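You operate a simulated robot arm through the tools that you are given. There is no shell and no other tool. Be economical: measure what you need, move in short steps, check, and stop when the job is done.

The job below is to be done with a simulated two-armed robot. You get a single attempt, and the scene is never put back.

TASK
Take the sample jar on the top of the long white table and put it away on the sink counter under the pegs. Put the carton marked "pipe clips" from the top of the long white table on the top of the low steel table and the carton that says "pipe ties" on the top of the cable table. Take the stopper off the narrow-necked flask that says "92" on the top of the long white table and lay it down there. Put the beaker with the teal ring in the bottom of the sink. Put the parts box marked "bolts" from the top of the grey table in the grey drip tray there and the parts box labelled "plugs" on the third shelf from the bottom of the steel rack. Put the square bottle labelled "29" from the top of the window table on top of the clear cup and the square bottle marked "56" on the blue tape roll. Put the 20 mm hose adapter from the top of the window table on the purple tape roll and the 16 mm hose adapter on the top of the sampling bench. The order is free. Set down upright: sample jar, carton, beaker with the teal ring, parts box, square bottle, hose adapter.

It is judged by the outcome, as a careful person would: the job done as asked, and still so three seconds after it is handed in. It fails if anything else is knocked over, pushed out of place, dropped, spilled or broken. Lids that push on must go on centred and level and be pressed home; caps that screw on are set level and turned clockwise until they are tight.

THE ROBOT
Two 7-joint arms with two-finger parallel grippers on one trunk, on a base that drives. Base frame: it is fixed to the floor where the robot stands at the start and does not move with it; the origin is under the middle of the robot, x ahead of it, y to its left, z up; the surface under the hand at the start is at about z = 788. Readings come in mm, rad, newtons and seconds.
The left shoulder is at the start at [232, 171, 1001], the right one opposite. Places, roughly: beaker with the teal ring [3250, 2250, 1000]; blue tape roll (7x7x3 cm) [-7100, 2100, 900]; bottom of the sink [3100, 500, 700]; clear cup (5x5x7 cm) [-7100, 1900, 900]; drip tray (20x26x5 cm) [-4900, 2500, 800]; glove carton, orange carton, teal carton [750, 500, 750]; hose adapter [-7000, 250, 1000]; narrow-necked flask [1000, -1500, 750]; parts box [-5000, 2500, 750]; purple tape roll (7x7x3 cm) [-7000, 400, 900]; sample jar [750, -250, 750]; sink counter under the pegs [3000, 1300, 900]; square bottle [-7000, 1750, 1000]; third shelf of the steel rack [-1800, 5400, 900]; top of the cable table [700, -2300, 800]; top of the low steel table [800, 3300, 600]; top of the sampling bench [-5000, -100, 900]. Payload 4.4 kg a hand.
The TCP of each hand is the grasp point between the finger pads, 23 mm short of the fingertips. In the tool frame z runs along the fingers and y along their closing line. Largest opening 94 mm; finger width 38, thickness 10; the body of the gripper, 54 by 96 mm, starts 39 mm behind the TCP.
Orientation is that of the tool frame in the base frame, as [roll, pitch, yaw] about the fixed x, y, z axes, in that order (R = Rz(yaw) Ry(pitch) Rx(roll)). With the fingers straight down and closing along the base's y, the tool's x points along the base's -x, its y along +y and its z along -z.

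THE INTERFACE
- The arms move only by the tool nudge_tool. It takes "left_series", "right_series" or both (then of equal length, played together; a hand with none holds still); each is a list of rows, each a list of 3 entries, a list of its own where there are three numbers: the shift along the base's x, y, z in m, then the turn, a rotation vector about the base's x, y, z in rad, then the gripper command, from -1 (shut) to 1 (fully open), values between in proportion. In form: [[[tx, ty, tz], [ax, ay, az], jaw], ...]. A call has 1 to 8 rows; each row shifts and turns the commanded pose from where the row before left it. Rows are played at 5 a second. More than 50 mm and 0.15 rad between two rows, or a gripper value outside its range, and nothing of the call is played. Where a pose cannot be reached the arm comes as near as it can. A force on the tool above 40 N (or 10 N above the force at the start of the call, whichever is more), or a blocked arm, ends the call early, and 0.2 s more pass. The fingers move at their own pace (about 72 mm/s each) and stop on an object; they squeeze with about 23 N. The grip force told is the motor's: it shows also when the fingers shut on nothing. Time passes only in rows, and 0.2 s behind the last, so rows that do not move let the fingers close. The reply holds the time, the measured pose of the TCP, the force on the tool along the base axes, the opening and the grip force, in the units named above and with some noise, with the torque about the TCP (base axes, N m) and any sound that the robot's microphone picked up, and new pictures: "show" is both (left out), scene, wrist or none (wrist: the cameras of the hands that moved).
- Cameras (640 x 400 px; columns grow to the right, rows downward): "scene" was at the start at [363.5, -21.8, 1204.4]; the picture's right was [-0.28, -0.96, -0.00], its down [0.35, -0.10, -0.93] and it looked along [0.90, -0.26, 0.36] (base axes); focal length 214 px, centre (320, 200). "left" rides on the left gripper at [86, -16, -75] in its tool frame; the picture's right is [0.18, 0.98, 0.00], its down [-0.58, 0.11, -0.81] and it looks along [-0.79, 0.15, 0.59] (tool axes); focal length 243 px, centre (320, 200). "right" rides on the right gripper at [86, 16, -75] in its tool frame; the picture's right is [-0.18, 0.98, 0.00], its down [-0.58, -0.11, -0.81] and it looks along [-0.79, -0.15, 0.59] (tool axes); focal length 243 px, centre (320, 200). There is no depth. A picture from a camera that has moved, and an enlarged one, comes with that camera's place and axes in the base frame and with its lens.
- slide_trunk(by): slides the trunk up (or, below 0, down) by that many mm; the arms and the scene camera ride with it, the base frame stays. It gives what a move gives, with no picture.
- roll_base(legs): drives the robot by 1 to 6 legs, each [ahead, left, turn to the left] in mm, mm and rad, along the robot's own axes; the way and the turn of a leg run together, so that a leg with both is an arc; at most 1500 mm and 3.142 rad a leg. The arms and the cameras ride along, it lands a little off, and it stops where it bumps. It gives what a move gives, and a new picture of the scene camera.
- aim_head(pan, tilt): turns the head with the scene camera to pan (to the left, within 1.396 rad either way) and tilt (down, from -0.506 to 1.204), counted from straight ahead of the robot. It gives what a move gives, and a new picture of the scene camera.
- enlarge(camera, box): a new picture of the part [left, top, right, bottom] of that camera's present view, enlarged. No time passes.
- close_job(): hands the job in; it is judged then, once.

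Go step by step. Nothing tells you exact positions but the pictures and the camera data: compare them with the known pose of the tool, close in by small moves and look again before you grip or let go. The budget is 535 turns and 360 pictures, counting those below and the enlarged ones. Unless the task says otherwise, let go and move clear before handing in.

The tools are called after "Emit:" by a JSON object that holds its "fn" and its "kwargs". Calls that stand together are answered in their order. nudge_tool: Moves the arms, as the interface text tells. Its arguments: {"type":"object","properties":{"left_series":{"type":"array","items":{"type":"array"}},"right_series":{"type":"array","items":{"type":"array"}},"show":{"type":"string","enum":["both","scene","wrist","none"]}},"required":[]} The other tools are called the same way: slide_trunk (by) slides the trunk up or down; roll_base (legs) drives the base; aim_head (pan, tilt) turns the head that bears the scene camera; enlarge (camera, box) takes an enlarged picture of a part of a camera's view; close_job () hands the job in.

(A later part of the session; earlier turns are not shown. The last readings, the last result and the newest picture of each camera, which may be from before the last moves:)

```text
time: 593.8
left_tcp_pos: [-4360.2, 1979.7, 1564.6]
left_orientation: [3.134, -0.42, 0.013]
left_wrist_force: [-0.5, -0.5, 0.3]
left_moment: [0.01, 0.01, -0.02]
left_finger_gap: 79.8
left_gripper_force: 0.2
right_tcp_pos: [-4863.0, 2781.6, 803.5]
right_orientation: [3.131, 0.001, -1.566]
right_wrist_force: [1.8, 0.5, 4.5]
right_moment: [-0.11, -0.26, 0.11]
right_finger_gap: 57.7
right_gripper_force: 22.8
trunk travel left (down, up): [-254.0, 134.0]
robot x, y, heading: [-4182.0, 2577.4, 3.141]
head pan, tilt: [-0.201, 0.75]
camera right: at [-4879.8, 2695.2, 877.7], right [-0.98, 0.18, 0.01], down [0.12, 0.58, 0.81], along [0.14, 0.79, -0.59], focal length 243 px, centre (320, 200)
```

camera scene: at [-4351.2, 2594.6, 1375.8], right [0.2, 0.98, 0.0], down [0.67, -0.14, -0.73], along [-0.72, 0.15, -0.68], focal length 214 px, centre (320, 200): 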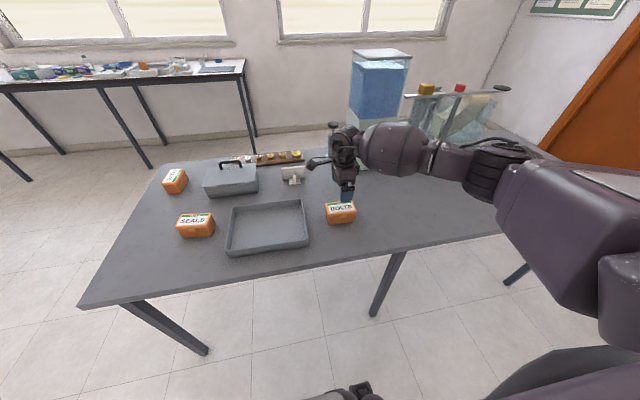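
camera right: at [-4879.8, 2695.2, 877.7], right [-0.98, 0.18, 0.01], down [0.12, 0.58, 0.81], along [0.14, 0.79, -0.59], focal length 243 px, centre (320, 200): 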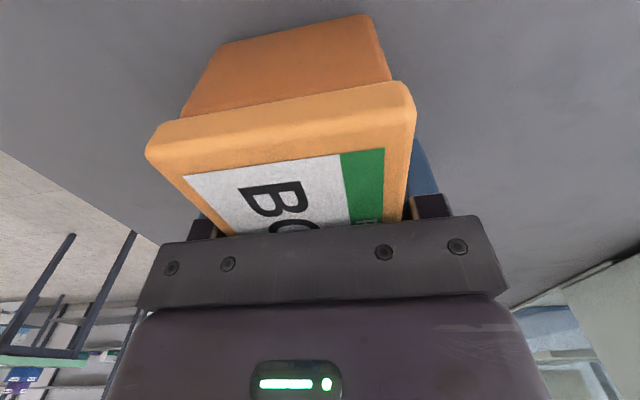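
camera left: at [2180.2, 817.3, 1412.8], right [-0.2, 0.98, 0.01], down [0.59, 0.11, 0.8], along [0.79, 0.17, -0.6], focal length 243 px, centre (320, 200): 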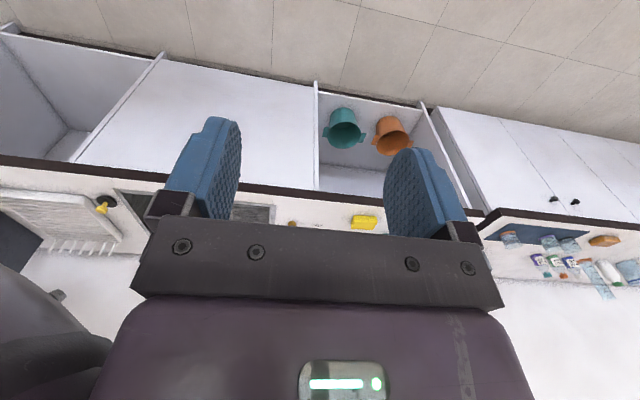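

Gripped. Lift and shift the base toward the tray (centre about (−4858, 2515)).

Emit:
{"fn": "nudge_tool", "kwargs": {"right_series": [[[0, 0, 0.01], [0, 0, 0], -1], [[0, 0, 0.03], [0, 0, 0], -1], [[0, 0, 0.04], [0, 0, 0], -1], [[0, 0, 0.04], [0, 0, 0], -1], [[0, 0, 0.02], [0, 0, 0], -1]], "show": "none"}}

Emit:
{"fn": "roll_base", "kwargs": {"legs": [[0, 265, 0]]}}

Emit:
{"fn": "nudge_tool", "kwargs": {"right_series": [[[0, 0, 0], [0, 0, 0], -1]], "show": "wrist"}}

```text
time: 595.0
left_tcp_pos: [-4362.4, 1979.5, 1564.4]
left_orientation: [3.135, -0.42, 0.015]
left_wrist_force: [-0.4, 0.3, -0.7]
left_moment: [-0.04, 0.0, 0.0]
left_finger_gap: 79.7
left_gripper_force: 0.2
right_tcp_pos: [-4866.2, 2780.6, 946.0]
right_orientation: [3.131, 0.001, -1.566]
right_wrist_force: [-0.2, 0.0, -1.5]
right_moment: [0.01, -0.02, 0.01]
right_finger_gap: 58.0
right_gripper_force: 23.3
trunk travel left (down, up): [-254.0, 134.0]
robot x, y, heading: [-4181.0, 2576.5, 3.143]
head pan, tilt: [-0.201, 0.75]
```

```text
time: 597.9
left_tcp_pos: [-4360.3, 1715.1, 1564.0]
left_orientation: [3.135, -0.418, 0.014]
left_wrist_force: [-0.2, -0.4, -0.2]
left_moment: [-0.06, 0.0, 0.01]
left_finger_gap: 79.9
left_gripper_force: 0.1
right_tcp_pos: [-4865.8, 2514.2, 945.2]
right_orientation: [3.131, 0.002, -1.562]
right_wrist_force: [-1.1, -0.2, -2.7]
right_moment: [0.06, 0.01, 0.01]
right_finger_gap: 57.9
right_gripper_force: 23.2
trunk travel left (down, up): [-254.0, 134.0]
robot x, y, heading: [-4179.9, 2318.6, -3.137]
head pan, tilt: [-0.201, 0.75]
camera scene: at [-4351.1, 2329.5, 1375.8], right [0.2, 0.98, 0.0], down [0.67, -0.13, -0.73], along [-0.72, 0.14, -0.68], focal length 214 px, centre (320, 200)
```

scene: 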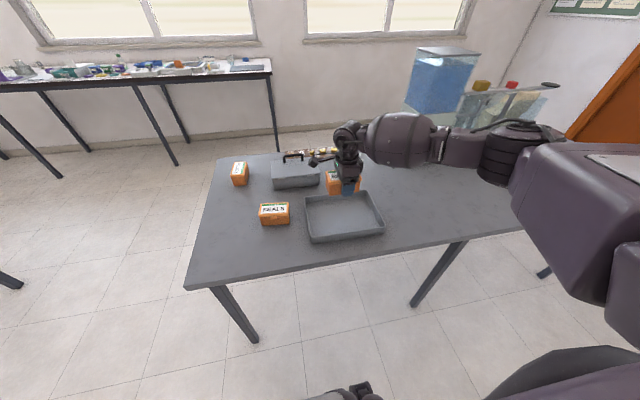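

```text
time: 598.3
left_tcp_pos: [-4359.2, 1714.5, 1563.1]
left_orientation: [3.135, -0.418, 0.018]
left_wrist_force: [-0.2, -1.2, 0.7]
left_moment: [0.0, 0.03, 0.04]
left_finger_gap: 79.8
left_gripper_force: 0.1
right_tcp_pos: [-4865.7, 2514.9, 945.4]
right_orientation: [3.132, 0.003, -1.564]
right_wrist_force: [-0.2, 0.4, -2.0]
right_moment: [0.04, 0.04, -0.01]
right_finger_gap: 57.8
right_gripper_force: 23.2
trunk travel left (down, up): [-254.0, 134.0]
robot x, y, heading: [-4182.9, 2313.1, -3.135]
head pan, tilt: [-0.201, 0.75]
camera right: at [-4881.7, 2427.9, 1019.3], right [-0.98, 0.18, 0.01], down [0.11, 0.58, 0.81], along [0.14, 0.79, -0.59], focal length 243 px, centre (320, 200)
```

right: 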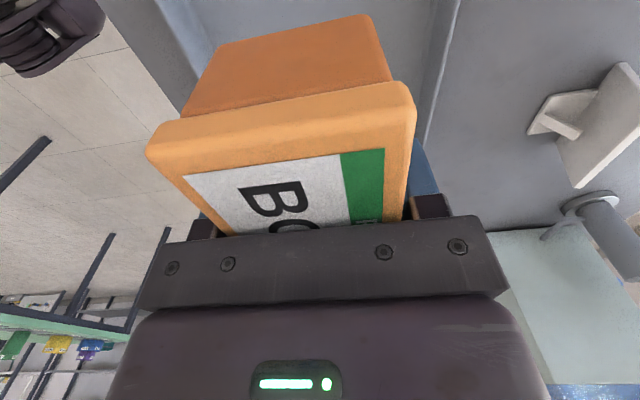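

Emit:
{"fn": "nudge_tool", "kwargs": {"right_series": [[[0.012, 0, -0.02], [0, 0, 0], -1], [[0, 0, -0.035], [0, 0, 0], -1], [[0, 0, -0.035], [0, 0, 0], -1], [[0, 0, -0.025], [0, 0, 0], -1], [[0, 0, -0.01], [0, 0, 0], -1], [[0, 0, 0], [0, 0, 0], -1]], "show": "scene"}}

Emit:
{"fn": "enlarge", "kwargs": {"camera": "scene", "box": [270, 120, 430, 250]}}

```text
time: 599.7
left_tcp_pos: [-4360.6, 1715.2, 1565.5]
left_orientation: [3.136, -0.419, 0.014]
left_wrist_force: [-0.6, 0.2, 0.3]
left_moment: [0.0, -0.03, 0.02]
left_finger_gap: 79.9
left_gripper_force: 0.1
right_tcp_pos: [-4854.0, 2512.6, 819.0]
right_orientation: [3.132, 0.002, -1.563]
right_wrist_force: [-0.3, 0.6, -1.1]
right_moment: [0.01, -0.04, 0.01]
right_finger_gap: 58.0
right_gripper_force: 23.2
trunk travel left (down, up): [-254.0, 134.0]
robot x, y, heading: [-4179.0, 2312.6, -3.141]
head pan, tilt: [-0.201, 0.75]
camera scene: at [-4351.0, 2329.8, 1375.8], right [0.2, 0.98, 0.0], down [0.67, -0.13, -0.73], along [-0.72, 0.14, -0.68], focal length 214 px, centre (320, 200)
```

scene: 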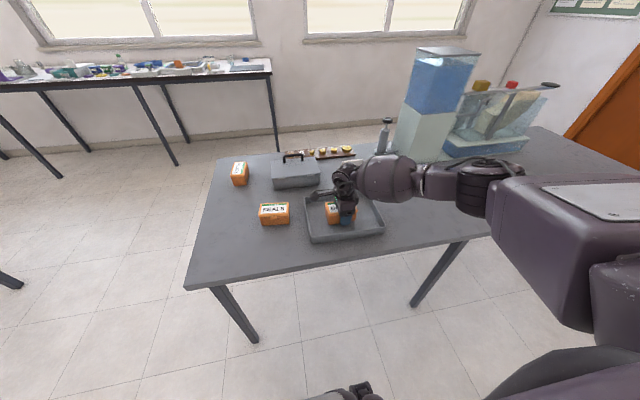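

```text
3.08 times, centred on (350, 185) of scene
camera zoom: at [-4351.0, 2329.8, 1375.8], right [0.2, 0.98, 0.0], down [0.67, -0.13, -0.73], along [-0.72, 0.14, -0.68], focal length 660 px, centre (228, 246)
```

zoom: 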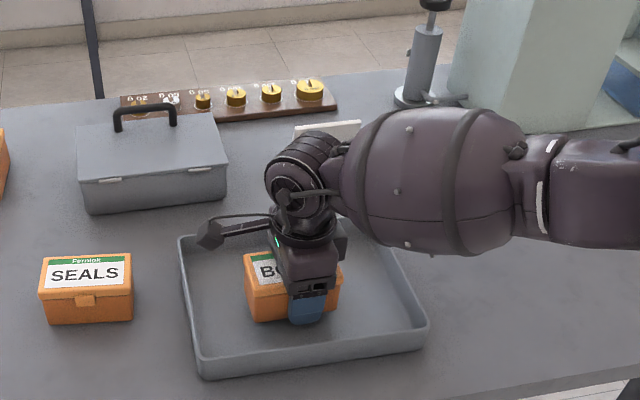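

Emit:
{"fn": "nudge_tool", "kwargs": {"right_series": [[[0, 0, -0.005], [0, 0, 0], -1], [[0, 0, -0.004], [0, 0, 0], -1], [[0, 0, -0.004], [0, 0, 0], -1], [[0, 0, 0], [0, 0, 0], -1]], "show": "none"}}

```text
time: 600.7
left_tcp_pos: [-4358.6, 1715.2, 1564.5]
left_orientation: [3.135, -0.418, 0.016]
left_wrist_force: [0.2, 0.6, 0.4]
left_moment: [-0.02, 0.03, 0.01]
left_finger_gap: 79.8
left_gripper_force: 0.1
right_tcp_pos: [-4854.3, 2513.8, 808.6]
right_orientation: [3.131, 0.003, -1.562]
right_wrist_force: [0.8, 0.7, 4.2]
right_moment: [0.01, -0.15, 0.04]
right_finger_gap: 58.0
right_gripper_force: 22.9
trunk travel left (down, up): [-254.0, 134.0]
robot x, y, heading: [-4183.9, 2314.5, -3.143]
head pan, tilt: [-0.201, 0.75]
```

Contact. Releasing and lifting.

Emit:
{"fn": "nudge_tool", "kwargs": {"right_series": [[[0, 0, 0], [0, 0, 0], 0.4], [[0, 0, 0], [0, 0, 0], 0.6], [[0, 0, 0], [0, 0, 0], 0.6], [[0, 0, 0.02], [0, 0, 0], 0.6], [[0, 0, 0.035], [0, 0, 0], 0.6], [[0, 0, 0.045], [0, 0, 0], 0.6], [[0, 0, 0.045], [0, 0, 0], 0.6], [[0, 0, 0.045], [0, 0, 0], 0.6]], "show": "wrist"}}

```text
time: 602.5
left_tcp_pos: [-4359.6, 1714.1, 1564.7]
left_orientation: [3.135, -0.418, 0.015]
left_wrist_force: [0.4, 0.7, -0.1]
left_moment: [0.02, 0.03, -0.02]
left_finger_gap: 79.8
left_gripper_force: 0.1
right_tcp_pos: [-4850.8, 2519.1, 999.2]
right_orientation: [3.132, 0.004, -1.565]
right_wrist_force: [0.7, -0.5, -0.9]
right_moment: [-0.01, 0.03, 0.0]
right_finger_gap: 75.3
right_gripper_force: 0.1
trunk travel left (down, up): [-254.0, 134.0]
robot x, y, heading: [-4180.1, 2313.0, -3.137]
head pan, tilt: [-0.201, 0.75]
camera right: at [-4867.3, 2430.5, 1074.1], right [-0.98, 0.18, 0.01], down [0.11, 0.58, 0.81], along [0.14, 0.8, -0.59], focal length 243 px, centre (320, 200)
```

right: 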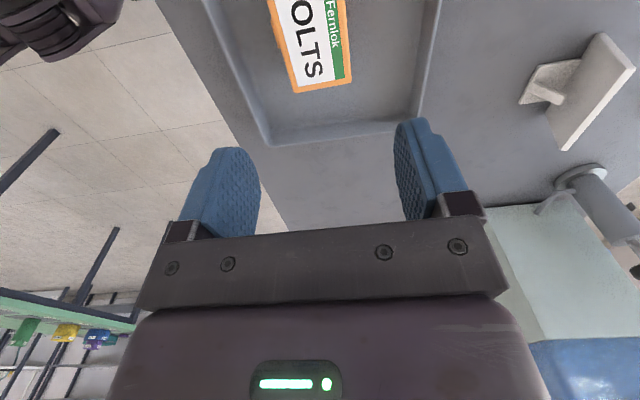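

BOLTS lies in the tray, upright. Next PLUGS from the table's near end.

Emit:
{"fn": "nudge_tool", "kwargs": {"right_series": [[[0.03, 0.01, 0.03], [0, 0, 0], 1], [[0.04, 0.01, 0.02], [0, 0, 0], 1], [[0.04, 0.01, 0.01], [0, 0, 0], 1], [[0.04, 0, 0], [0, 0, 0], 1]], "show": "none"}}

Emit:
{"fn": "roll_base", "kwargs": {"legs": [[0, 880, 0], [1235, 0, 0], [0, 0, -1.57]]}}

Emit:
{"fn": "aim_head", "kwargs": {"pan": -0.3, "tilt": 0.75}}

```text
time: 603.5
left_tcp_pos: [-4358.8, 1713.9, 1564.1]
left_orientation: [3.136, -0.418, 0.018]
left_wrist_force: [0.0, -1.1, 0.9]
left_moment: [0.03, 0.01, 0.0]
left_finger_gap: 80.1
left_gripper_force: 0.0
right_tcp_pos: [-4704.1, 2546.4, 1060.9]
right_orientation: [3.133, 0.002, -1.564]
right_wrist_force: [0.1, -0.3, 0.5]
right_moment: [-0.02, -0.01, 0.0]
right_finger_gap: 94.1
right_gripper_force: 0.0
trunk travel left (down, up): [-254.0, 134.0]
robot x, y, heading: [-4179.3, 2312.3, -3.139]
head pan, tilt: [-0.201, 0.75]
```

```text
time: 621.4
left_tcp_pos: [-6006.8, 1677.8, 1564.5]
left_orientation: [3.135, -0.418, -1.637]
left_wrist_force: [0.7, 0.2, -0.8]
left_moment: [-0.04, 0.01, -0.02]
left_finger_gap: 79.8
left_gripper_force: 0.1
right_tcp_pos: [-5147.8, 1951.5, 1059.7]
right_orientation: [3.131, 0.001, 3.062]
right_wrist_force: [-0.1, 0.7, 0.9]
right_moment: [-0.03, -0.01, 0.0]
right_finger_gap: 93.9
right_gripper_force: 0.0
trunk travel left (down, up): [-254.0, 134.0]
robot x, y, heading: [-5420.6, 1451.8, 1.489]
head pan, tilt: [-0.201, 0.75]
camera scene: at [-5394.8, 1615.3, 1375.8], right [0.96, -0.28, 0.0], down [-0.19, -0.65, -0.73], along [0.2, 0.7, -0.68], focal length 214 px, centre (320, 200)
```

scene: 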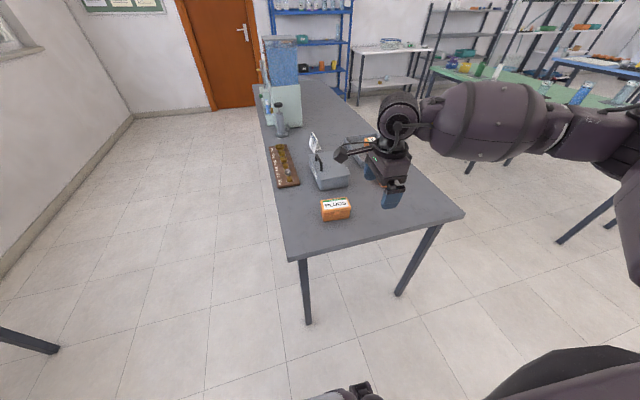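

```text
time: 622.0
left_tcp_pos: [-6006.1, 1677.4, 1563.5]
left_orientation: [3.136, -0.418, -1.637]
left_wrist_force: [0.4, -0.9, 1.3]
left_moment: [0.0, 0.0, 0.04]
left_finger_gap: 79.9
left_gripper_force: 0.1
right_tcp_pos: [-5149.4, 1950.9, 1060.4]
right_orientation: [3.131, 0.003, 3.063]
right_wrist_force: [-0.1, 0.5, 0.0]
right_moment: [-0.01, -0.02, 0.0]
right_finger_gap: 94.1
right_gripper_force: 0.1
trunk travel left (down, up): [-254.0, 134.0]
robot x, y, heading: [-5424.0, 1450.8, 1.49]
head pan, tilt: [-0.3, 0.75]
camera scene: at [-5387.2, 1612.6, 1375.8], right [0.93, -0.37, 0.0], down [-0.25, -0.63, -0.73], along [0.27, 0.68, -0.68], focal length 214 px, centre (320, 200)
```

scene: 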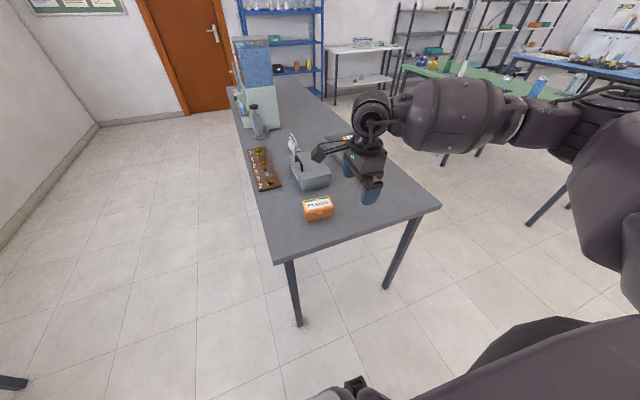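

PLUGS: centre about (−5182, 2146), rotated −8°. Moving over it.

Emit:
{"fn": "nudge_tool", "kwargs": {"right_series": [[[-0.006, 0.035, -0.02], [0, 0, -0.06], 1], [[-0.006, 0.035, -0.02], [0, 0, 0], 1], [[-0.006, 0.035, -0.02], [0, 0, 0], 1], [[-0.006, 0.035, -0.02], [0, 0, 0], 1], [[-0.006, 0.035, -0.02], [0, 0, 0], 1], [[-0.003, 0.02, -0.03], [0, 0, 0], 1], [[0, 0, 0], [0, 0, 0], 1]], "show": "wrist"}}

```text
time: 623.6
left_tcp_pos: [-6006.2, 1676.7, 1565.0]
left_orientation: [3.136, -0.42, -1.64]
left_wrist_force: [0.3, -1.3, 0.7]
left_moment: [0.03, 0.0, 0.0]
left_finger_gap: 79.8
left_gripper_force: 0.0
right_tcp_pos: [-5181.7, 2145.2, 931.8]
right_orientation: [3.13, 0.004, 3.005]
right_wrist_force: [-0.7, -0.1, 0.4]
right_moment: [0.0, 0.01, 0.01]
right_finger_gap: 94.1
right_gripper_force: 0.1
trunk travel left (down, up): [-254.0, 134.0]
robot x, y, heading: [-5423.1, 1447.6, 1.488]
head pan, tilt: [-0.3, 0.75]
camera right: at [-5267.3, 2172.2, 1006.5], right [0.32, 0.95, 0.01], down [0.56, -0.2, 0.81], along [0.77, -0.25, -0.59], focal length 243 px, centre (320, 200)
```

right: 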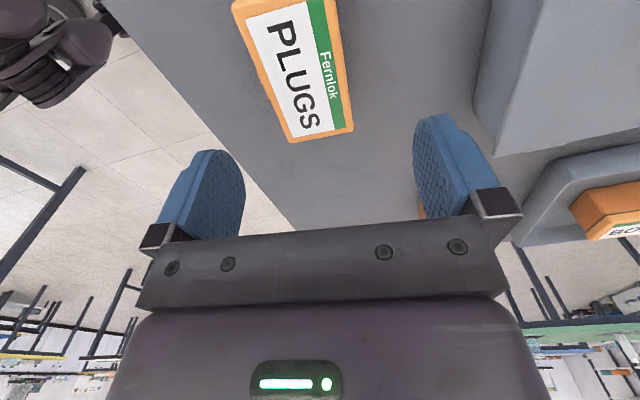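

Emit:
{"fn": "nudge_tool", "kwargs": {"right_series": [[[0.003, -0.009, -0.03], [0, 0, 0], 1], [[0, 0, -0.035], [0, 0, 0], 1], [[0, 0, -0.035], [0, 0, 0], 1], [[0, 0, -0.028], [0, 0, 0], 1], [[0, 0, 0], [0, 0, 0], 0.4], [[0, 0, 0], [0, 0, 0], -1], [[0, 0, 0], [0, 0, 0], -1], [[0, 0, 0], [0, 0, 0], -1]], "show": "wrist"}}

```text
time: 625.4
left_tcp_pos: [-6006.6, 1676.7, 1564.4]
left_orientation: [3.133, -0.417, -1.637]
left_wrist_force: [0.5, -0.7, -0.4]
left_moment: [-0.01, 0.0, 0.01]
left_finger_gap: 79.6
left_gripper_force: 0.2
right_tcp_pos: [-5179.2, 2136.6, 803.3]
right_orientation: [3.13, 0.001, 3.004]
right_wrist_force: [-0.5, -1.0, 4.1]
right_moment: [-0.25, 0.07, 0.02]
right_finger_gap: 57.8
right_gripper_force: 22.9
trunk travel left (down, up): [-254.0, 134.0]
robot x, y, heading: [-5423.9, 1452.8, 1.483]
head pan, tilt: [-0.3, 0.75]
camera right: at [-5264.3, 2163.6, 877.7], right [0.32, 0.95, 0.01], down [0.56, -0.2, 0.81], along [0.77, -0.25, -0.59], focal length 243 px, centre (320, 200)
```

right: 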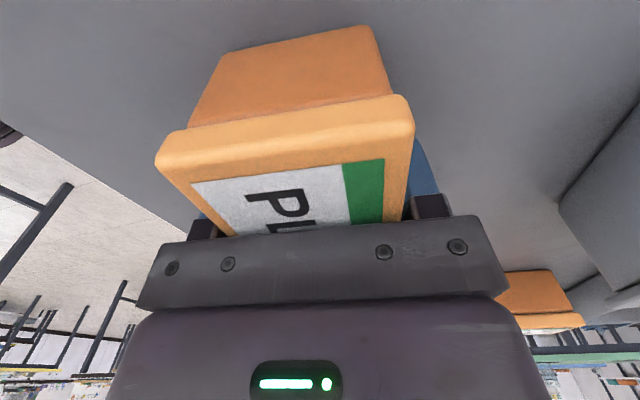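

Gripped. Lifting, retracting, then driving east and north to the steel rack.

Emit:
{"fn": "nudge_tool", "kwargs": {"right_series": [[[0, 0, 0.01], [0, 0, 0], -1], [[0, 0, 0.03], [0, 0, 0], -1], [[0, 0, 0.045], [0, 0, 0], -1], [[0, 0, 0.045], [0, 0, 0], -1], [[0, -0.02, 0.045], [0, 0, 0], -1], [[0, -0.035, 0.035], [0, 0, 0], -1], [[0, -0.04, 0.03], [0, 0, 0], -1], [[0, -0.045, 0.02], [0, 0, 0], -1]], "show": "none"}}

Emit:
{"fn": "roll_base", "kwargs": {"legs": [[0, 0, 0.083], [-60, 0, 0], [0, -1500, 0], [0, -1500, 0], [0, -600, 0]]}}

Emit:
{"fn": "aim_head", "kwargs": {"pan": 0, "tilt": 0.3}}

```text
time: 627.2
left_tcp_pos: [-6006.1, 1676.0, 1565.5]
left_orientation: [3.136, -0.417, -1.639]
left_wrist_force: [-0.3, -0.2, 0.5]
left_moment: [0.02, -0.01, 0.0]
left_finger_gap: 79.7
left_gripper_force: 0.1
right_tcp_pos: [-5180.0, 1996.3, 1062.7]
right_orientation: [3.131, 0.001, 3.003]
right_wrist_force: [0.3, 0.1, -1.4]
right_moment: [0.02, 0.04, -0.01]
right_finger_gap: 57.8
right_gripper_force: 23.4
trunk travel left (down, up): [-254.0, 134.0]
robot x, y, heading: [-5423.6, 1448.5, 1.489]
head pan, tilt: [-0.3, 0.75]
```

```text
time: 659.8
left_tcp_pos: [-2426.9, 1549.9, 1565.0]
left_orientation: [3.135, -0.418, -1.556]
left_wrist_force: [0.0, -0.3, -0.4]
left_moment: [0.01, -0.04, 0.01]
left_finger_gap: 79.8
left_gripper_force: 0.1
right_tcp_pos: [-1631.3, 1938.3, 1061.7]
right_orientation: [3.131, 0.001, 3.086]
right_wrist_force: [-0.1, 0.2, -2.4]
right_moment: [0.0, -0.01, -0.03]
right_finger_gap: 57.8
right_gripper_force: 23.0
trunk travel left (down, up): [-254.0, 134.0]
robot x, y, heading: [-1829.0, 1369.8, 1.568]
head pan, tilt: [-0.3, 0.75]
camera scene: at [-1804.8, 1537.3, 1375.8], right [0.96, -0.29, 0.0], down [-0.2, -0.65, -0.73], along [0.22, 0.7, -0.68], focal length 214 px, centre (320, 200)
```

scene: 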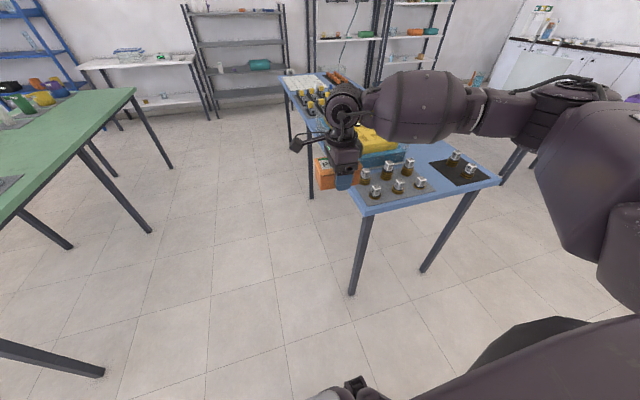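

```text
time: 660.7
left_tcp_pos: [-2427.3, 1550.4, 1564.7]
left_orientation: [3.134, -0.418, -1.555]
left_wrist_force: [0.3, -0.7, 0.2]
left_moment: [0.01, -0.01, 0.0]
left_finger_gap: 79.9
left_gripper_force: 0.0
right_tcp_pos: [-1631.7, 1938.9, 1061.8]
right_orientation: [3.132, 0.001, 3.085]
right_wrist_force: [-0.4, 0.6, -1.2]
right_moment: [0.01, 0.0, 0.02]
right_finger_gap: 57.7
right_gripper_force: 23.0
trunk travel left (down, up): [-254.0, 134.0]
robot x, y, heading: [-1830.5, 1370.9, 1.568]
head pan, tilt: [0.0, 0.3]
camera scene: at [-1829.4, 1551.4, 1416.1], right [1.0, 0.0, 0.0], down [0.0, -0.3, -0.95], along [0.0, 0.95, -0.3], focal length 214 px, centre (320, 200)
```

scene: 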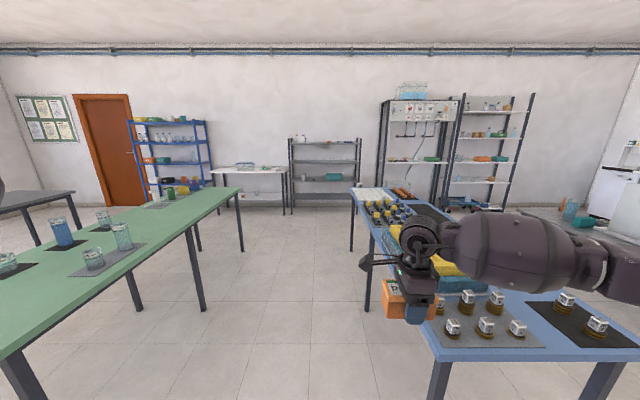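

The steel rack is straight ahead (centre x≈−1740). Driving up to it.

Emit:
{"fn": "roll_base", "kwargs": {"legs": [[0, 170, 0], [1450, 0, 0], [1400, 0, 0]]}}

Emit:
{"fn": "aim_head", "kwargs": {"pan": -0.15, "tilt": 0.45}}

```text
time: 676.1
left_tcp_pos: [-2597.1, 4385.5, 1563.8]
left_orientation: [3.135, -0.42, -1.555]
left_wrist_force: [0.5, -0.5, 0.5]
left_moment: [-0.01, -0.04, 0.0]
left_finger_gap: 79.9
left_gripper_force: 0.1
right_tcp_pos: [-1801.5, 4773.3, 1063.2]
right_orientation: [3.132, 0.002, 3.088]
right_wrist_force: [-0.4, 0.1, -2.1]
right_moment: [-0.02, 0.01, -0.04]
right_finger_gap: 57.5
right_gripper_force: 22.8
trunk travel left (down, up): [-254.0, 134.0]
robot x, y, heading: [-1998.9, 4201.8, 1.572]
head pan, tilt: [0.0, 0.3]
camera scene: at [-1998.7, 4386.5, 1416.2], right [1.0, 0.0, 0.0], down [0.0, -0.3, -0.96], along [0.0, 0.96, -0.3], focal length 214 px, centre (320, 200)
```

scene: 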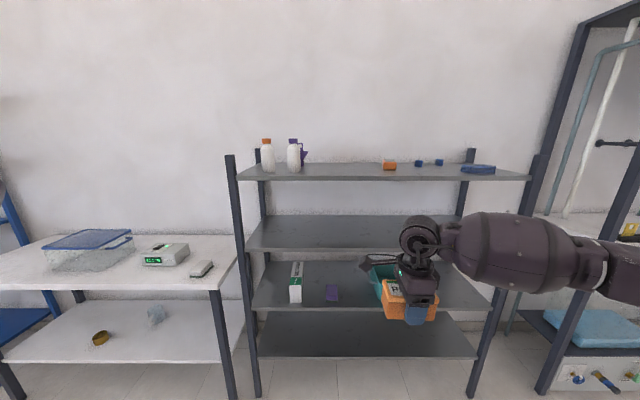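

```text
time: 676.9
left_tcp_pos: [-2597.2, 4384.5, 1562.9]
left_orientation: [3.134, -0.418, -1.556]
left_wrist_force: [-0.2, 0.7, -0.6]
left_moment: [-0.01, 0.02, 0.07]
left_finger_gap: 79.8
left_gripper_force: 0.1
right_tcp_pos: [-1800.4, 4772.9, 1061.4]
right_orientation: [3.132, 0.004, 3.087]
right_wrist_force: [-0.2, 0.3, -1.0]
right_moment: [0.0, 0.03, 0.02]
right_finger_gap: 57.8
right_gripper_force: 23.0
trunk travel left (down, up): [-254.0, 134.0]
robot x, y, heading: [-1994.1, 4208.9, 1.572]
head pan, tilt: [-0.15, 0.45]
camera scene: at [-1985.0, 4383.9, 1402.3], right [0.99, -0.15, 0.0], down [-0.06, -0.43, -0.9], along [0.13, 0.89, -0.43], focal length 214 px, centre (320, 200)
```

scene: 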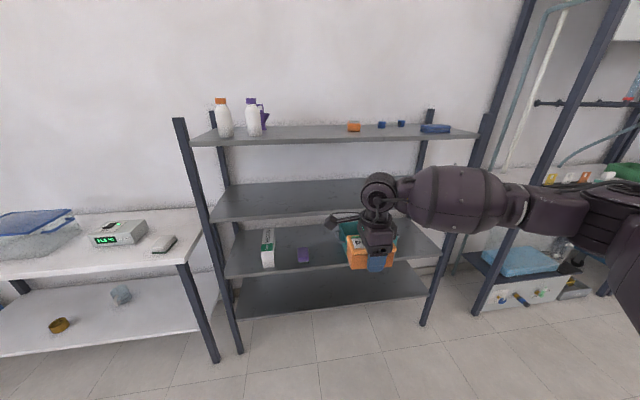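

The third shelf (z≈939) is empty, but with the top shelf at z≈1240 a vertical hand won't fit. I'll set the box on the white side table, regrip it with the hand tilted forward, then insert it. First drive left and turn the box lengthwise.

Emit:
{"fn": "roll_base", "kwargs": {"legs": [[0, 960, 0], [200, 0, 0]]}}

Emit:
{"fn": "nudge_tool", "kwargs": {"right_series": [[[0, 0, 0], [0, 0, 0.145], -1], [[0, 0, 0], [0, 0, 0.145], -1], [[0, 0, 0], [0, 0, 0.145], -1], [[0, 0, 0], [0, 0, 0.145], -1], [[0, 0, 0], [0, 0, 0.145], -1], [[0, 0, 0], [0, 0, 0.145], -1], [[0, 0, 0], [0, 0, 0.145], -1], [[0, 0, 0], [0, 0, 0.145], -1]], "show": "none"}}

Emit:
{"fn": "nudge_tool", "kwargs": {"right_series": [[[0, 0, 0], [0, 0, 0.145], -1], [[0, 0, 0], [0, 0, 0.145], -1], [[0, 0, 0], [0, 0, 0.145], -1], [[0, 0, 0], [0, 0, 0.03], -1]], "show": "none"}}

Emit:
{"fn": "aim_head", "kwargs": {"pan": -0.15, "tilt": 0.6}}

```text
time: 682.0
left_tcp_pos: [-3138.5, 4381.5, 1564.3]
left_orientation: [3.139, -0.417, -1.548]
left_wrist_force: [0.1, -0.2, 0.3]
left_moment: [-0.01, -0.01, 0.0]
left_finger_gap: 79.8
left_gripper_force: 0.1
right_tcp_pos: [-2345.5, 4776.2, 1062.1]
right_orientation: [3.131, 0.003, 3.095]
right_wrist_force: [-0.5, 0.3, -1.7]
right_moment: [-0.01, -0.03, -0.01]
right_finger_gap: 57.8
right_gripper_force: 22.9
trunk travel left (down, up): [-254.0, 134.0]
robot x, y, heading: [-2539.2, 4206.6, 1.577]
head pan, tilt: [-0.15, 0.45]
stopped in leg 1: the robot was blocked; the commanded pose is now the measured one
camera scene: at [-2525.8, 4385.7, 1402.2], right [0.99, -0.14, 0.0], down [-0.06, -0.43, -0.9], along [0.13, 0.89, -0.44], focal length 214 px, centre (320, 200)
```

scene: 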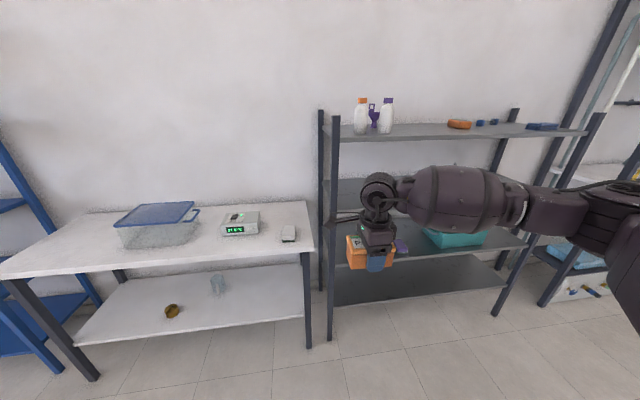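

```text
time: 683.8
left_tcp_pos: [-3138.2, 4382.7, 1562.9]
left_orientation: [3.136, -0.416, -1.548]
left_wrist_force: [-0.3, 0.0, 0.0]
left_moment: [0.01, -0.01, 0.0]
left_finger_gap: 80.1
left_gripper_force: 0.0
right_tcp_pos: [-2344.6, 4775.4, 1061.7]
right_orientation: [3.13, 0.003, -2.026]
right_wrist_force: [-0.1, -0.2, -1.3]
right_moment: [-0.02, -0.01, 0.01]
right_finger_gap: 57.8
right_gripper_force: 22.9
trunk travel left (down, up): [-254.0, 134.0]
robot x, y, heading: [-2538.7, 4209.3, 1.576]
head pan, tilt: [-0.15, 0.45]
```

```text
time: 684.8
left_tcp_pos: [-3138.0, 4382.3, 1564.1]
left_orientation: [3.137, -0.418, -1.549]
left_wrist_force: [-0.3, -0.2, -1.1]
left_moment: [0.02, 0.01, -0.05]
left_finger_gap: 79.9
left_gripper_force: 0.0
right_tcp_pos: [-2345.4, 4774.7, 1061.4]
right_orientation: [3.131, 0.003, -1.562]
right_wrist_force: [0.1, 1.1, -0.8]
right_moment: [0.0, -0.03, 0.0]
right_finger_gap: 57.7
right_gripper_force: 23.4
trunk travel left (down, up): [-254.0, 134.0]
robot x, y, heading: [-2537.2, 4209.2, 1.579]
head pan, tilt: [-0.15, 0.45]
```

```text
time: 685.5
left_tcp_pos: [-3137.4, 4382.1, 1563.6]
left_orientation: [3.137, -0.417, -1.548]
left_wrist_force: [-0.5, -0.8, -0.2]
left_moment: [0.0, 0.01, 0.02]
left_finger_gap: 79.9
left_gripper_force: 0.0
right_tcp_pos: [-2343.9, 4775.7, 1061.1]
right_orientation: [3.133, 0.002, -1.562]
right_wrist_force: [0.7, -0.8, -1.4]
right_moment: [0.02, 0.0, -0.02]
right_finger_gap: 58.0
right_gripper_force: 23.0
trunk travel left (down, up): [-254.0, 134.0]
robot x, y, heading: [-2532.5, 4206.2, 1.574]
head pan, tilt: [-0.15, 0.6]
camera scene: at [-2525.6, 4382.0, 1388.7], right [0.99, -0.14, 0.0], down [-0.08, -0.56, -0.83], along [0.12, 0.82, -0.56], focal length 214 px, centre (320, 200)
```

scene: 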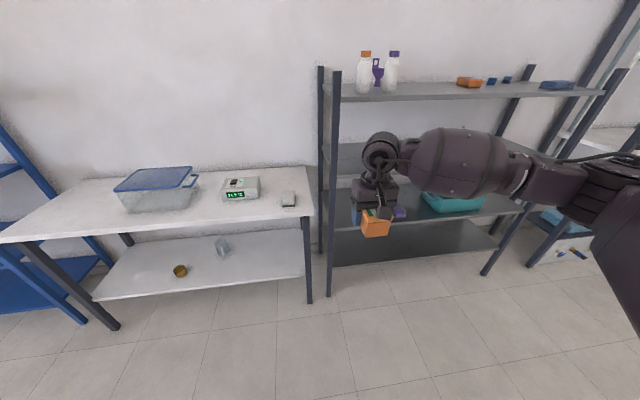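

The base touched the green table's leg; I go ahead 250 mm first, then left.

Emit:
{"fn": "roll_base", "kwargs": {"legs": [[0, -20, 0], [230, 0, 0], [0, 430, 0]]}}

```text
time: 691.6
left_tcp_pos: [-3544.8, 4599.5, 1562.7]
left_orientation: [3.138, -0.417, -1.536]
left_wrist_force: [-0.8, 0.4, -0.2]
left_moment: [-0.02, -0.01, -0.01]
left_finger_gap: 79.9
left_gripper_force: 0.0
right_tcp_pos: [-2756.3, 5002.6, 1062.1]
right_orientation: [3.129, 0.001, -1.55]
right_wrist_force: [-0.1, -0.3, -1.0]
right_moment: [0.0, -0.01, -0.02]
right_finger_gap: 57.9
right_gripper_force: 23.1
trunk travel left (down, up): [-254.0, 134.0]
robot x, y, heading: [-2938.2, 4434.4, 1.592]
head pan, tilt: [-0.15, 0.6]
camera scene: at [-2933.0, 4607.2, 1388.7], right [0.99, -0.13, 0.0], down [-0.07, -0.56, -0.83], along [0.11, 0.82, -0.56], focal length 214 px, centre (320, 200)
```

scene: 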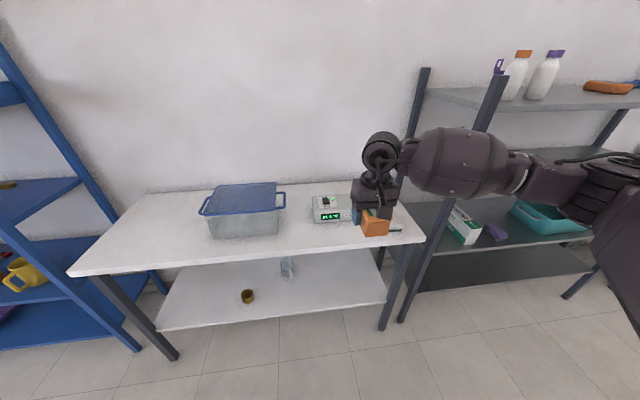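

Emit:
{"fn": "nudge_tool", "kwargs": {"right_series": [[[-0.006, 0.045, 0], [0, 0, 0], -1], [[-0.006, 0.045, 0], [0, 0, 0], -1], [[-0.006, 0.045, -0.01], [0, 0, 0], -1], [[-0.006, 0.045, -0.02], [0, 0, 0], -1], [[0, 0.04, -0.03], [0, 0, 0], -1], [[0, 0, -0.045], [0, 0, 0], -1], [[0, 0, -0.045], [0, 0, 0], -1], [[0, 0, -0.04], [0, 0, 0], -1]], "show": "scene"}}

```text
time: 693.4
left_tcp_pos: [-3545.0, 4599.5, 1563.7]
left_orientation: [3.136, -0.418, -1.535]
left_wrist_force: [1.2, 1.1, 0.1]
left_moment: [0.03, 0.04, 0.0]
left_finger_gap: 79.8
left_gripper_force: 0.1
right_tcp_pos: [-2780.7, 5220.2, 881.3]
right_orientation: [3.132, 0.003, -1.549]
right_wrist_force: [0.4, -0.8, -1.2]
right_moment: [0.02, 0.03, 0.02]
right_finger_gap: 57.7
right_gripper_force: 23.3
right hand out of reach, approached as far as the arm can: row 8
trunk travel left (down, up): [-254.0, 134.0]
robot x, y, heading: [-2941.7, 4428.7, 1.586]
head pan, tilt: [-0.15, 0.6]
camera scene: at [-2932.2, 4607.2, 1388.7], right [0.99, -0.13, 0.0], down [-0.07, -0.56, -0.82], along [0.11, 0.82, -0.57], focal length 214 px, centre (320, 200)
```

scene: 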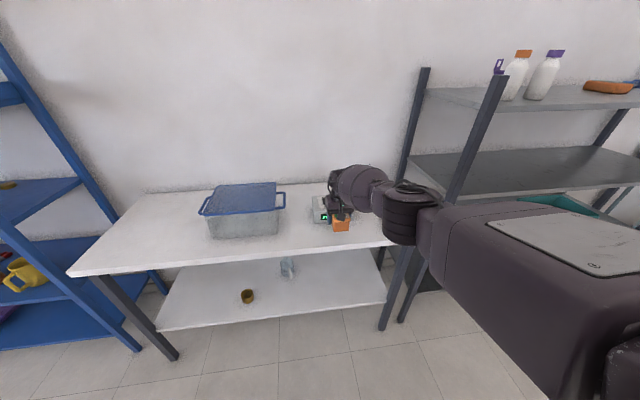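

Emit:
{"fn": "nudge_tool", "kwargs": {"right_series": [[[0, -0.045, 0.02], [0, 0, 0], -1], [[0, -0.045, 0.01], [0, 0, 0], -1]], "show": "none"}}

Emit:
{"fn": "roll_base", "kwargs": {"legs": [[100, 0, -0.015]]}}

Emit:
{"fn": "nudge_tool", "kwargs": {"right_series": [[[0, 0, -0.04], [0, 0, 0], -1], [[0, 0, -0.035], [0, 0, 0], -1], [[0, 0, -0.01], [0, 0, 0], -1], [[0, 0, 0], [0, 0, 0], -1]], "show": "scene"}}

```text
time: 694.0
left_tcp_pos: [-3548.1, 4596.8, 1562.5]
left_orientation: [3.141, -0.417, -1.535]
left_wrist_force: [0.1, 0.4, -0.2]
left_moment: [0.02, 0.02, 0.0]
left_finger_gap: 79.8
left_gripper_force: 0.0
right_tcp_pos: [-2785.6, 5130.2, 910.2]
right_orientation: [3.132, 0.002, -1.552]
right_wrist_force: [-2.8, -1.6, -2.0]
right_moment: [0.05, -0.15, 0.03]
right_finger_gap: 57.9
right_gripper_force: 22.1
trunk travel left (down, up): [-254.0, 134.0]
robot x, y, heading: [-2939.6, 4433.8, 1.592]
head pan, tilt: [-0.15, 0.6]
```

```text
time: 695.1
left_tcp_pos: [-3543.9, 4710.9, 1563.8]
left_orientation: [3.137, -0.418, -1.55]
left_wrist_force: [-0.5, 0.4, 0.8]
left_moment: [-0.02, -0.01, 0.03]
left_finger_gap: 80.0
left_gripper_force: 0.1
right_tcp_pos: [-2772.4, 5229.1, 910.1]
right_orientation: [3.132, 0.002, -1.565]
right_wrist_force: [-0.9, 0.6, -1.9]
right_moment: [0.0, 0.04, -0.02]
right_finger_gap: 57.8
right_gripper_force: 22.9
trunk travel left (down, up): [-254.0, 134.0]
robot x, y, heading: [-2942.1, 4532.5, 1.578]
head pan, tilt: [-0.15, 0.6]
camera scene: at [-2931.2, 4708.1, 1388.7], right [0.99, -0.14, 0.0], down [-0.08, -0.56, -0.82], along [0.12, 0.82, -0.57], focal length 214 px, centre (320, 200)
```

scene: 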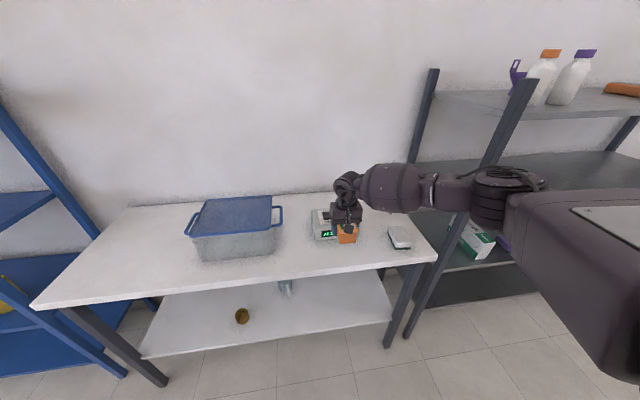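

```text
time: 696.1
left_tcp_pos: [-3543.3, 4709.5, 1563.2]
left_orientation: [3.136, -0.416, -1.55]
left_wrist_force: [-1.4, 0.5, 0.5]
left_moment: [-0.02, 0.01, 0.0]
left_finger_gap: 79.9
left_gripper_force: 0.0
right_tcp_pos: [-2773.5, 5229.6, 823.4]
right_orientation: [3.132, 0.002, -1.566]
right_wrist_force: [-0.2, -0.8, -1.9]
right_moment: [0.01, 0.01, 0.01]
right_finger_gap: 58.0
right_gripper_force: 23.3
trunk travel left (down, up): [-254.0, 134.0]
robot x, y, heading: [-2938.6, 4528.8, 1.579]
head pan, tilt: [-0.15, 0.6]
camera scene: at [-2931.4, 4707.7, 1388.7], right [0.99, -0.14, 0.0], down [-0.08, -0.56, -0.82], along [0.12, 0.82, -0.57], focal length 214 px, centre (320, 200)
```

scene: 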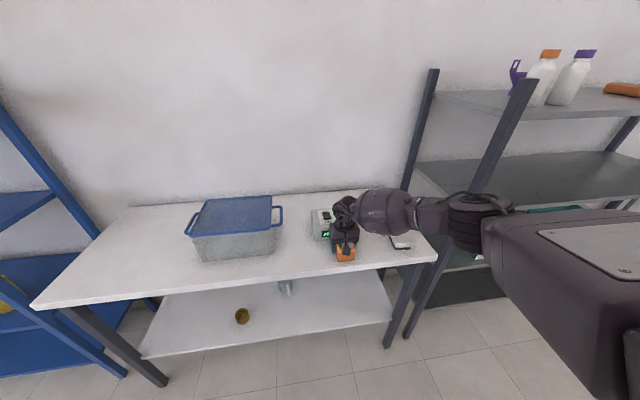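

Emit:
{"fn": "nudge_tool", "kwargs": {"right_series": [[[0, 0, -0.008], [0, 0, 0], -1], [[0, 0, -0.007], [0, 0, 0], -1], [[0, 0, -0.006], [0, 0, 0], -1], [[0, 0, -0.005], [0, 0, 0], -1], [[0, 0, 0], [0, 0, 0], -1]], "show": "none"}}

```text
time: 696.7
left_tcp_pos: [-3543.0, 4705.0, 1565.0]
left_orientation: [3.135, -0.413, -1.552]
left_wrist_force: [1.1, -0.1, 0.6]
left_moment: [-0.03, -0.01, -0.01]
left_finger_gap: 79.7
left_gripper_force: 0.1
right_tcp_pos: [-2773.3, 5230.3, 822.2]
right_orientation: [3.131, 0.01, -1.571]
right_wrist_force: [0.7, -16.9, 30.6]
right_moment: [-0.99, -1.12, -0.66]
right_finger_gap: 58.1
right_gripper_force: 22.5
trunk travel left (down, up): [-254.0, 134.0]
robot x, y, heading: [-2941.1, 4535.8, 1.573]
head pan, tilt: [-0.15, 0.6]
stopped in row 2 (right hand): the force on the tool passed its limit at 47 N (the readings are from after the stop); the commanded pose is now the measured one
```

Table contact (bottom at z≈789). Relieve, release and lift off.

Emit:
{"fn": "nudge_tool", "kwargs": {"right_series": [[[0, 0, 0.002], [0, 0, 0], -1], [[0, 0, 0], [0, 0, 0], 0.4], [[0, 0, 0], [0, 0, 0], 0.7], [[0, 0, 0], [0, 0, 0], 0.7], [[0, 0, 0.03], [0, 0, 0], 0.7], [[0, 0, 0.04], [0, 0, 0], 0.7], [[0, 0, 0.045], [0, 0, 0], 0.7], [[0, -0.02, 0.03], [0, 0, 0], 0.7]], "show": "both"}}

```text
time: 698.5
left_tcp_pos: [-3542.2, 4707.2, 1564.4]
left_orientation: [3.136, -0.416, -1.551]
left_wrist_force: [-0.1, -0.2, 0.2]
left_moment: [0.02, -0.02, 0.0]
left_finger_gap: 79.8
left_gripper_force: 0.1
right_tcp_pos: [-2772.6, 5209.9, 967.8]
right_orientation: [3.132, 0.006, -1.567]
right_wrist_force: [-0.2, 0.5, -0.4]
right_moment: [-0.02, 0.01, 0.01]
right_finger_gap: 79.9
right_gripper_force: 0.1
trunk travel left (down, up): [-254.0, 134.0]
robot x, y, heading: [-2944.9, 4536.1, 1.573]
head pan, tilt: [-0.15, 0.6]
camera scene: at [-2931.1, 4705.9, 1389.0], right [0.99, -0.15, 0.0], down [-0.08, -0.56, -0.83], along [0.12, 0.82, -0.56], focal length 214 px, centre (320, 200)
camera right: at [-2788.9, 5122.6, 1040.2], right [-0.98, 0.18, 0.01], down [0.11, 0.58, 0.81], along [0.14, 0.8, -0.59], focal length 243 px, centre (320, 200)
```

scene: 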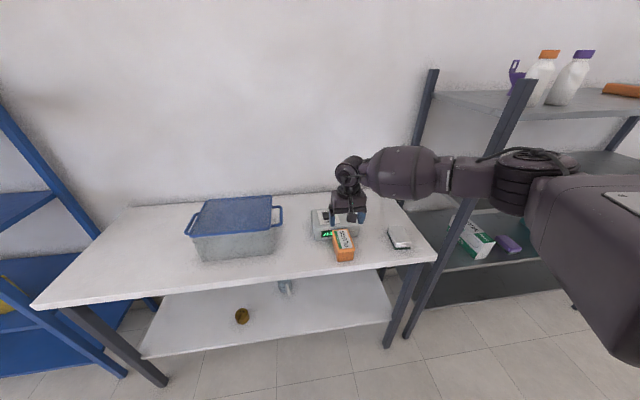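
right: 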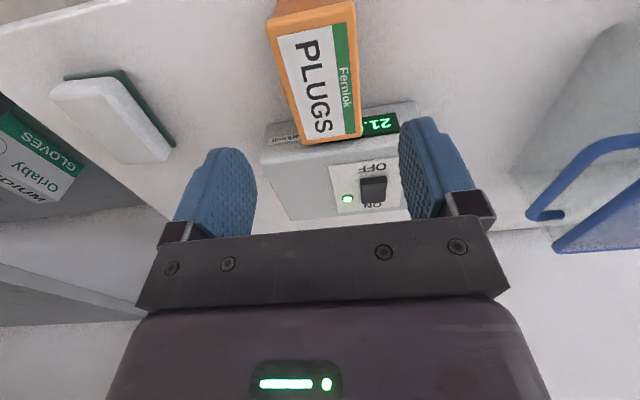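

PLUGS stands on the side table at x −2774, y 5183–5287. Back the base 130 mm and tilt the hand forward for a low-angle grip at the near end.

Emit:
{"fn": "roll_base", "kwargs": {"legs": [[-130, 0, 0]]}}

Emit:
{"fn": "nudge_tool", "kwargs": {"right_series": [[[0, 0, 0], [0.137, 0, 0], 0.7], [[0, 0, 0], [0.137, 0, 0], 0.7], [[0, 0, 0], [0.137, 0, 0], 0.7], [[0, 0, 0], [0.137, 0, 0], 0.7], [[0, 0, -0.02], [0.137, 0, 0], 0.7], [[0, 0, -0.03], [0.137, 0, 0], 0.7], [[0, 0, -0.03], [0.138, 0, 0], 0.7], [[0, 0, 0], [0, 0, 0], 0.7]], "show": "both"}}

```text
time: 699.8
left_tcp_pos: [-3542.4, 4578.4, 1564.3]
left_orientation: [3.136, -0.417, -1.551]
left_wrist_force: [0.0, 0.0, -0.5]
left_moment: [0.03, 0.02, -0.02]
left_finger_gap: 79.8
left_gripper_force: 0.1
right_tcp_pos: [-2771.1, 5080.6, 964.9]
right_orientation: [3.132, 0.006, -1.565]
right_wrist_force: [0.7, -0.5, -0.2]
right_moment: [0.02, 0.01, -0.01]
right_finger_gap: 80.0
right_gripper_force: 0.0
trunk travel left (down, up): [-254.0, 134.0]
robot x, y, heading: [-2940.2, 4404.5, 1.577]
head pan, tilt: [-0.15, 0.6]
camera scene: at [-2930.6, 4577.3, 1388.7], right [0.99, -0.14, 0.0], down [-0.08, -0.56, -0.83], along [0.12, 0.82, -0.56], focal length 214 px, centre (320, 200)
```

scene: 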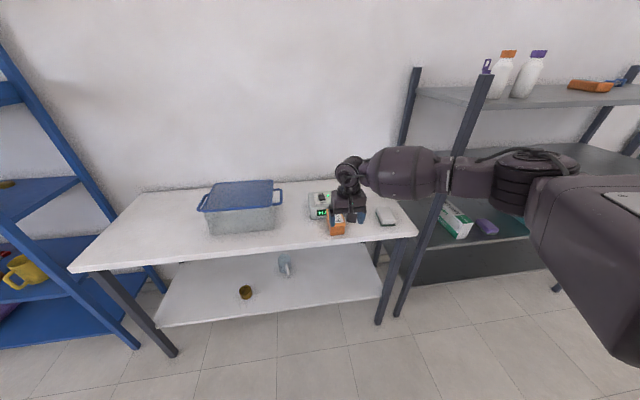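

```text
time: 701.6
left_tcp_pos: [-3543.6, 4580.5, 1564.3]
left_orientation: [3.136, -0.419, -1.55]
left_wrist_force: [0.0, -0.1, 0.0]
left_moment: [-0.02, 0.01, 0.04]
left_finger_gap: 80.1
left_gripper_force: 0.1
right_tcp_pos: [-2772.0, 5083.2, 905.0]
right_orientation: [3.137, 0.874, -1.562]
right_wrist_force: [0.9, 0.6, 0.6]
right_moment: [0.01, -0.01, 0.04]
right_finger_gap: 80.0
right_gripper_force: 0.1
right hand out of reach, approached as far as the arm can: row 7
trunk travel left (down, up): [-254.0, 134.0]
robot x, y, heading: [-2939.6, 4402.8, 1.575]
head pan, tilt: [-0.15, 0.6]
camera scene: at [-2930.5, 4578.2, 1388.7], right [0.99, -0.14, 0.0], down [-0.08, -0.56, -0.82], along [0.12, 0.82, -0.57], focal length 214 px, centre (320, 200)
camera right: at [-2788.5, 4969.5, 886.9], right [-0.98, 0.11, 0.14], down [0.12, -0.24, 0.96], along [0.14, 0.96, 0.23], focal length 243 px, centre (320, 200)
```

scene: 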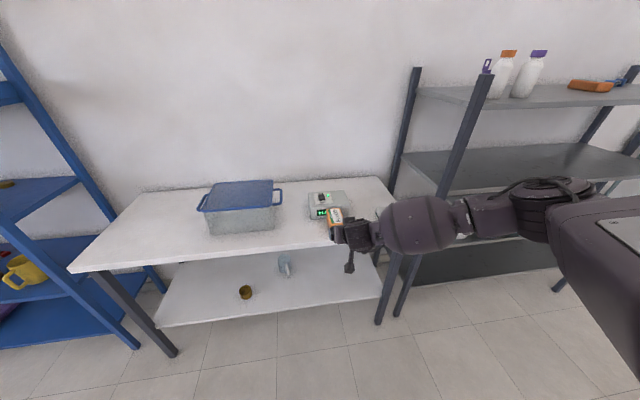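
right: 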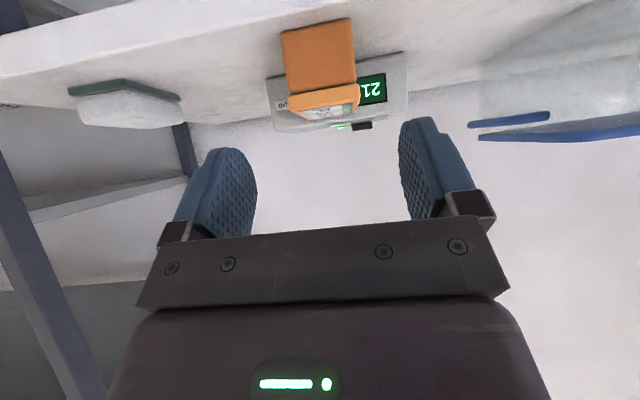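

Emit:
{"fn": "nudge_tool", "kwargs": {"right_series": [[[0, 0, -0.03], [0, 0, 0], 0.7], [[0, 0, -0.03], [0, 0, 0], 0.7], [[0, 0, -0.022], [0, 0, 0], 0.7], [[0, 0.03, 0], [0, 0, 0], 0.7], [[0, 0.03, 0], [0, 0, 0], 0.7], [[0, 0, 0], [0, 0, 0], 0.7]], "show": "both"}}

```text
time: 703.0
left_tcp_pos: [-3541.4, 4579.6, 1564.2]
left_orientation: [3.137, -0.417, -1.549]
left_wrist_force: [-0.1, 0.7, 0.4]
left_moment: [0.0, 0.03, 0.0]
left_finger_gap: 79.8
left_gripper_force: 0.2
right_tcp_pos: [-2772.6, 5143.8, 896.3]
right_orientation: [3.136, 0.875, -1.564]
right_wrist_force: [-0.3, 0.1, 0.0]
right_moment: [0.02, 0.03, -0.03]
right_finger_gap: 79.6
right_gripper_force: 0.1
right hand out of reach, approached as far as the arm can: row 1, 2, 3
trunk travel left (down, up): [-254.0, 134.0]
robot x, y, heading: [-2942.1, 4405.5, 1.573]
head pan, tilt: [-0.15, 0.6]
camera scene: at [-2930.4, 4577.7, 1388.8], right [0.99, -0.14, 0.0], down [-0.08, -0.56, -0.83], along [0.12, 0.82, -0.56], focal length 214 px, centre (320, 200)
camera right: at [-2788.7, 5030.0, 877.8], right [-0.98, 0.11, 0.14], down [0.11, -0.24, 0.96], along [0.14, 0.96, 0.23], focal length 243 px, centre (320, 200)
```

scene: 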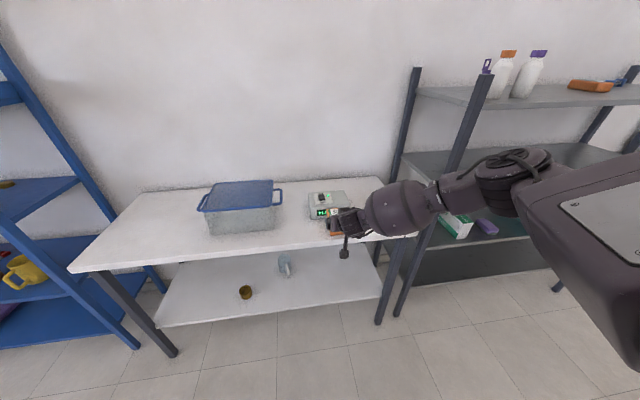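
right: 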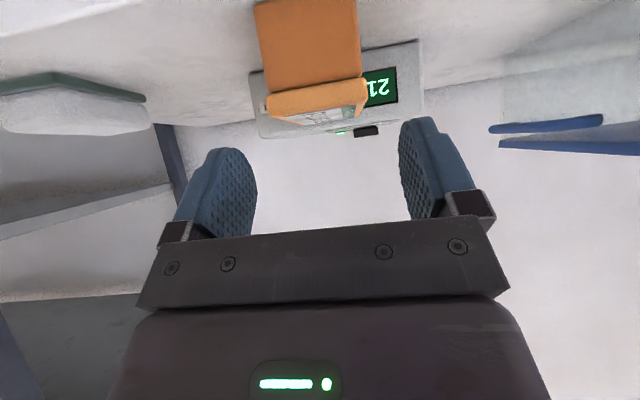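

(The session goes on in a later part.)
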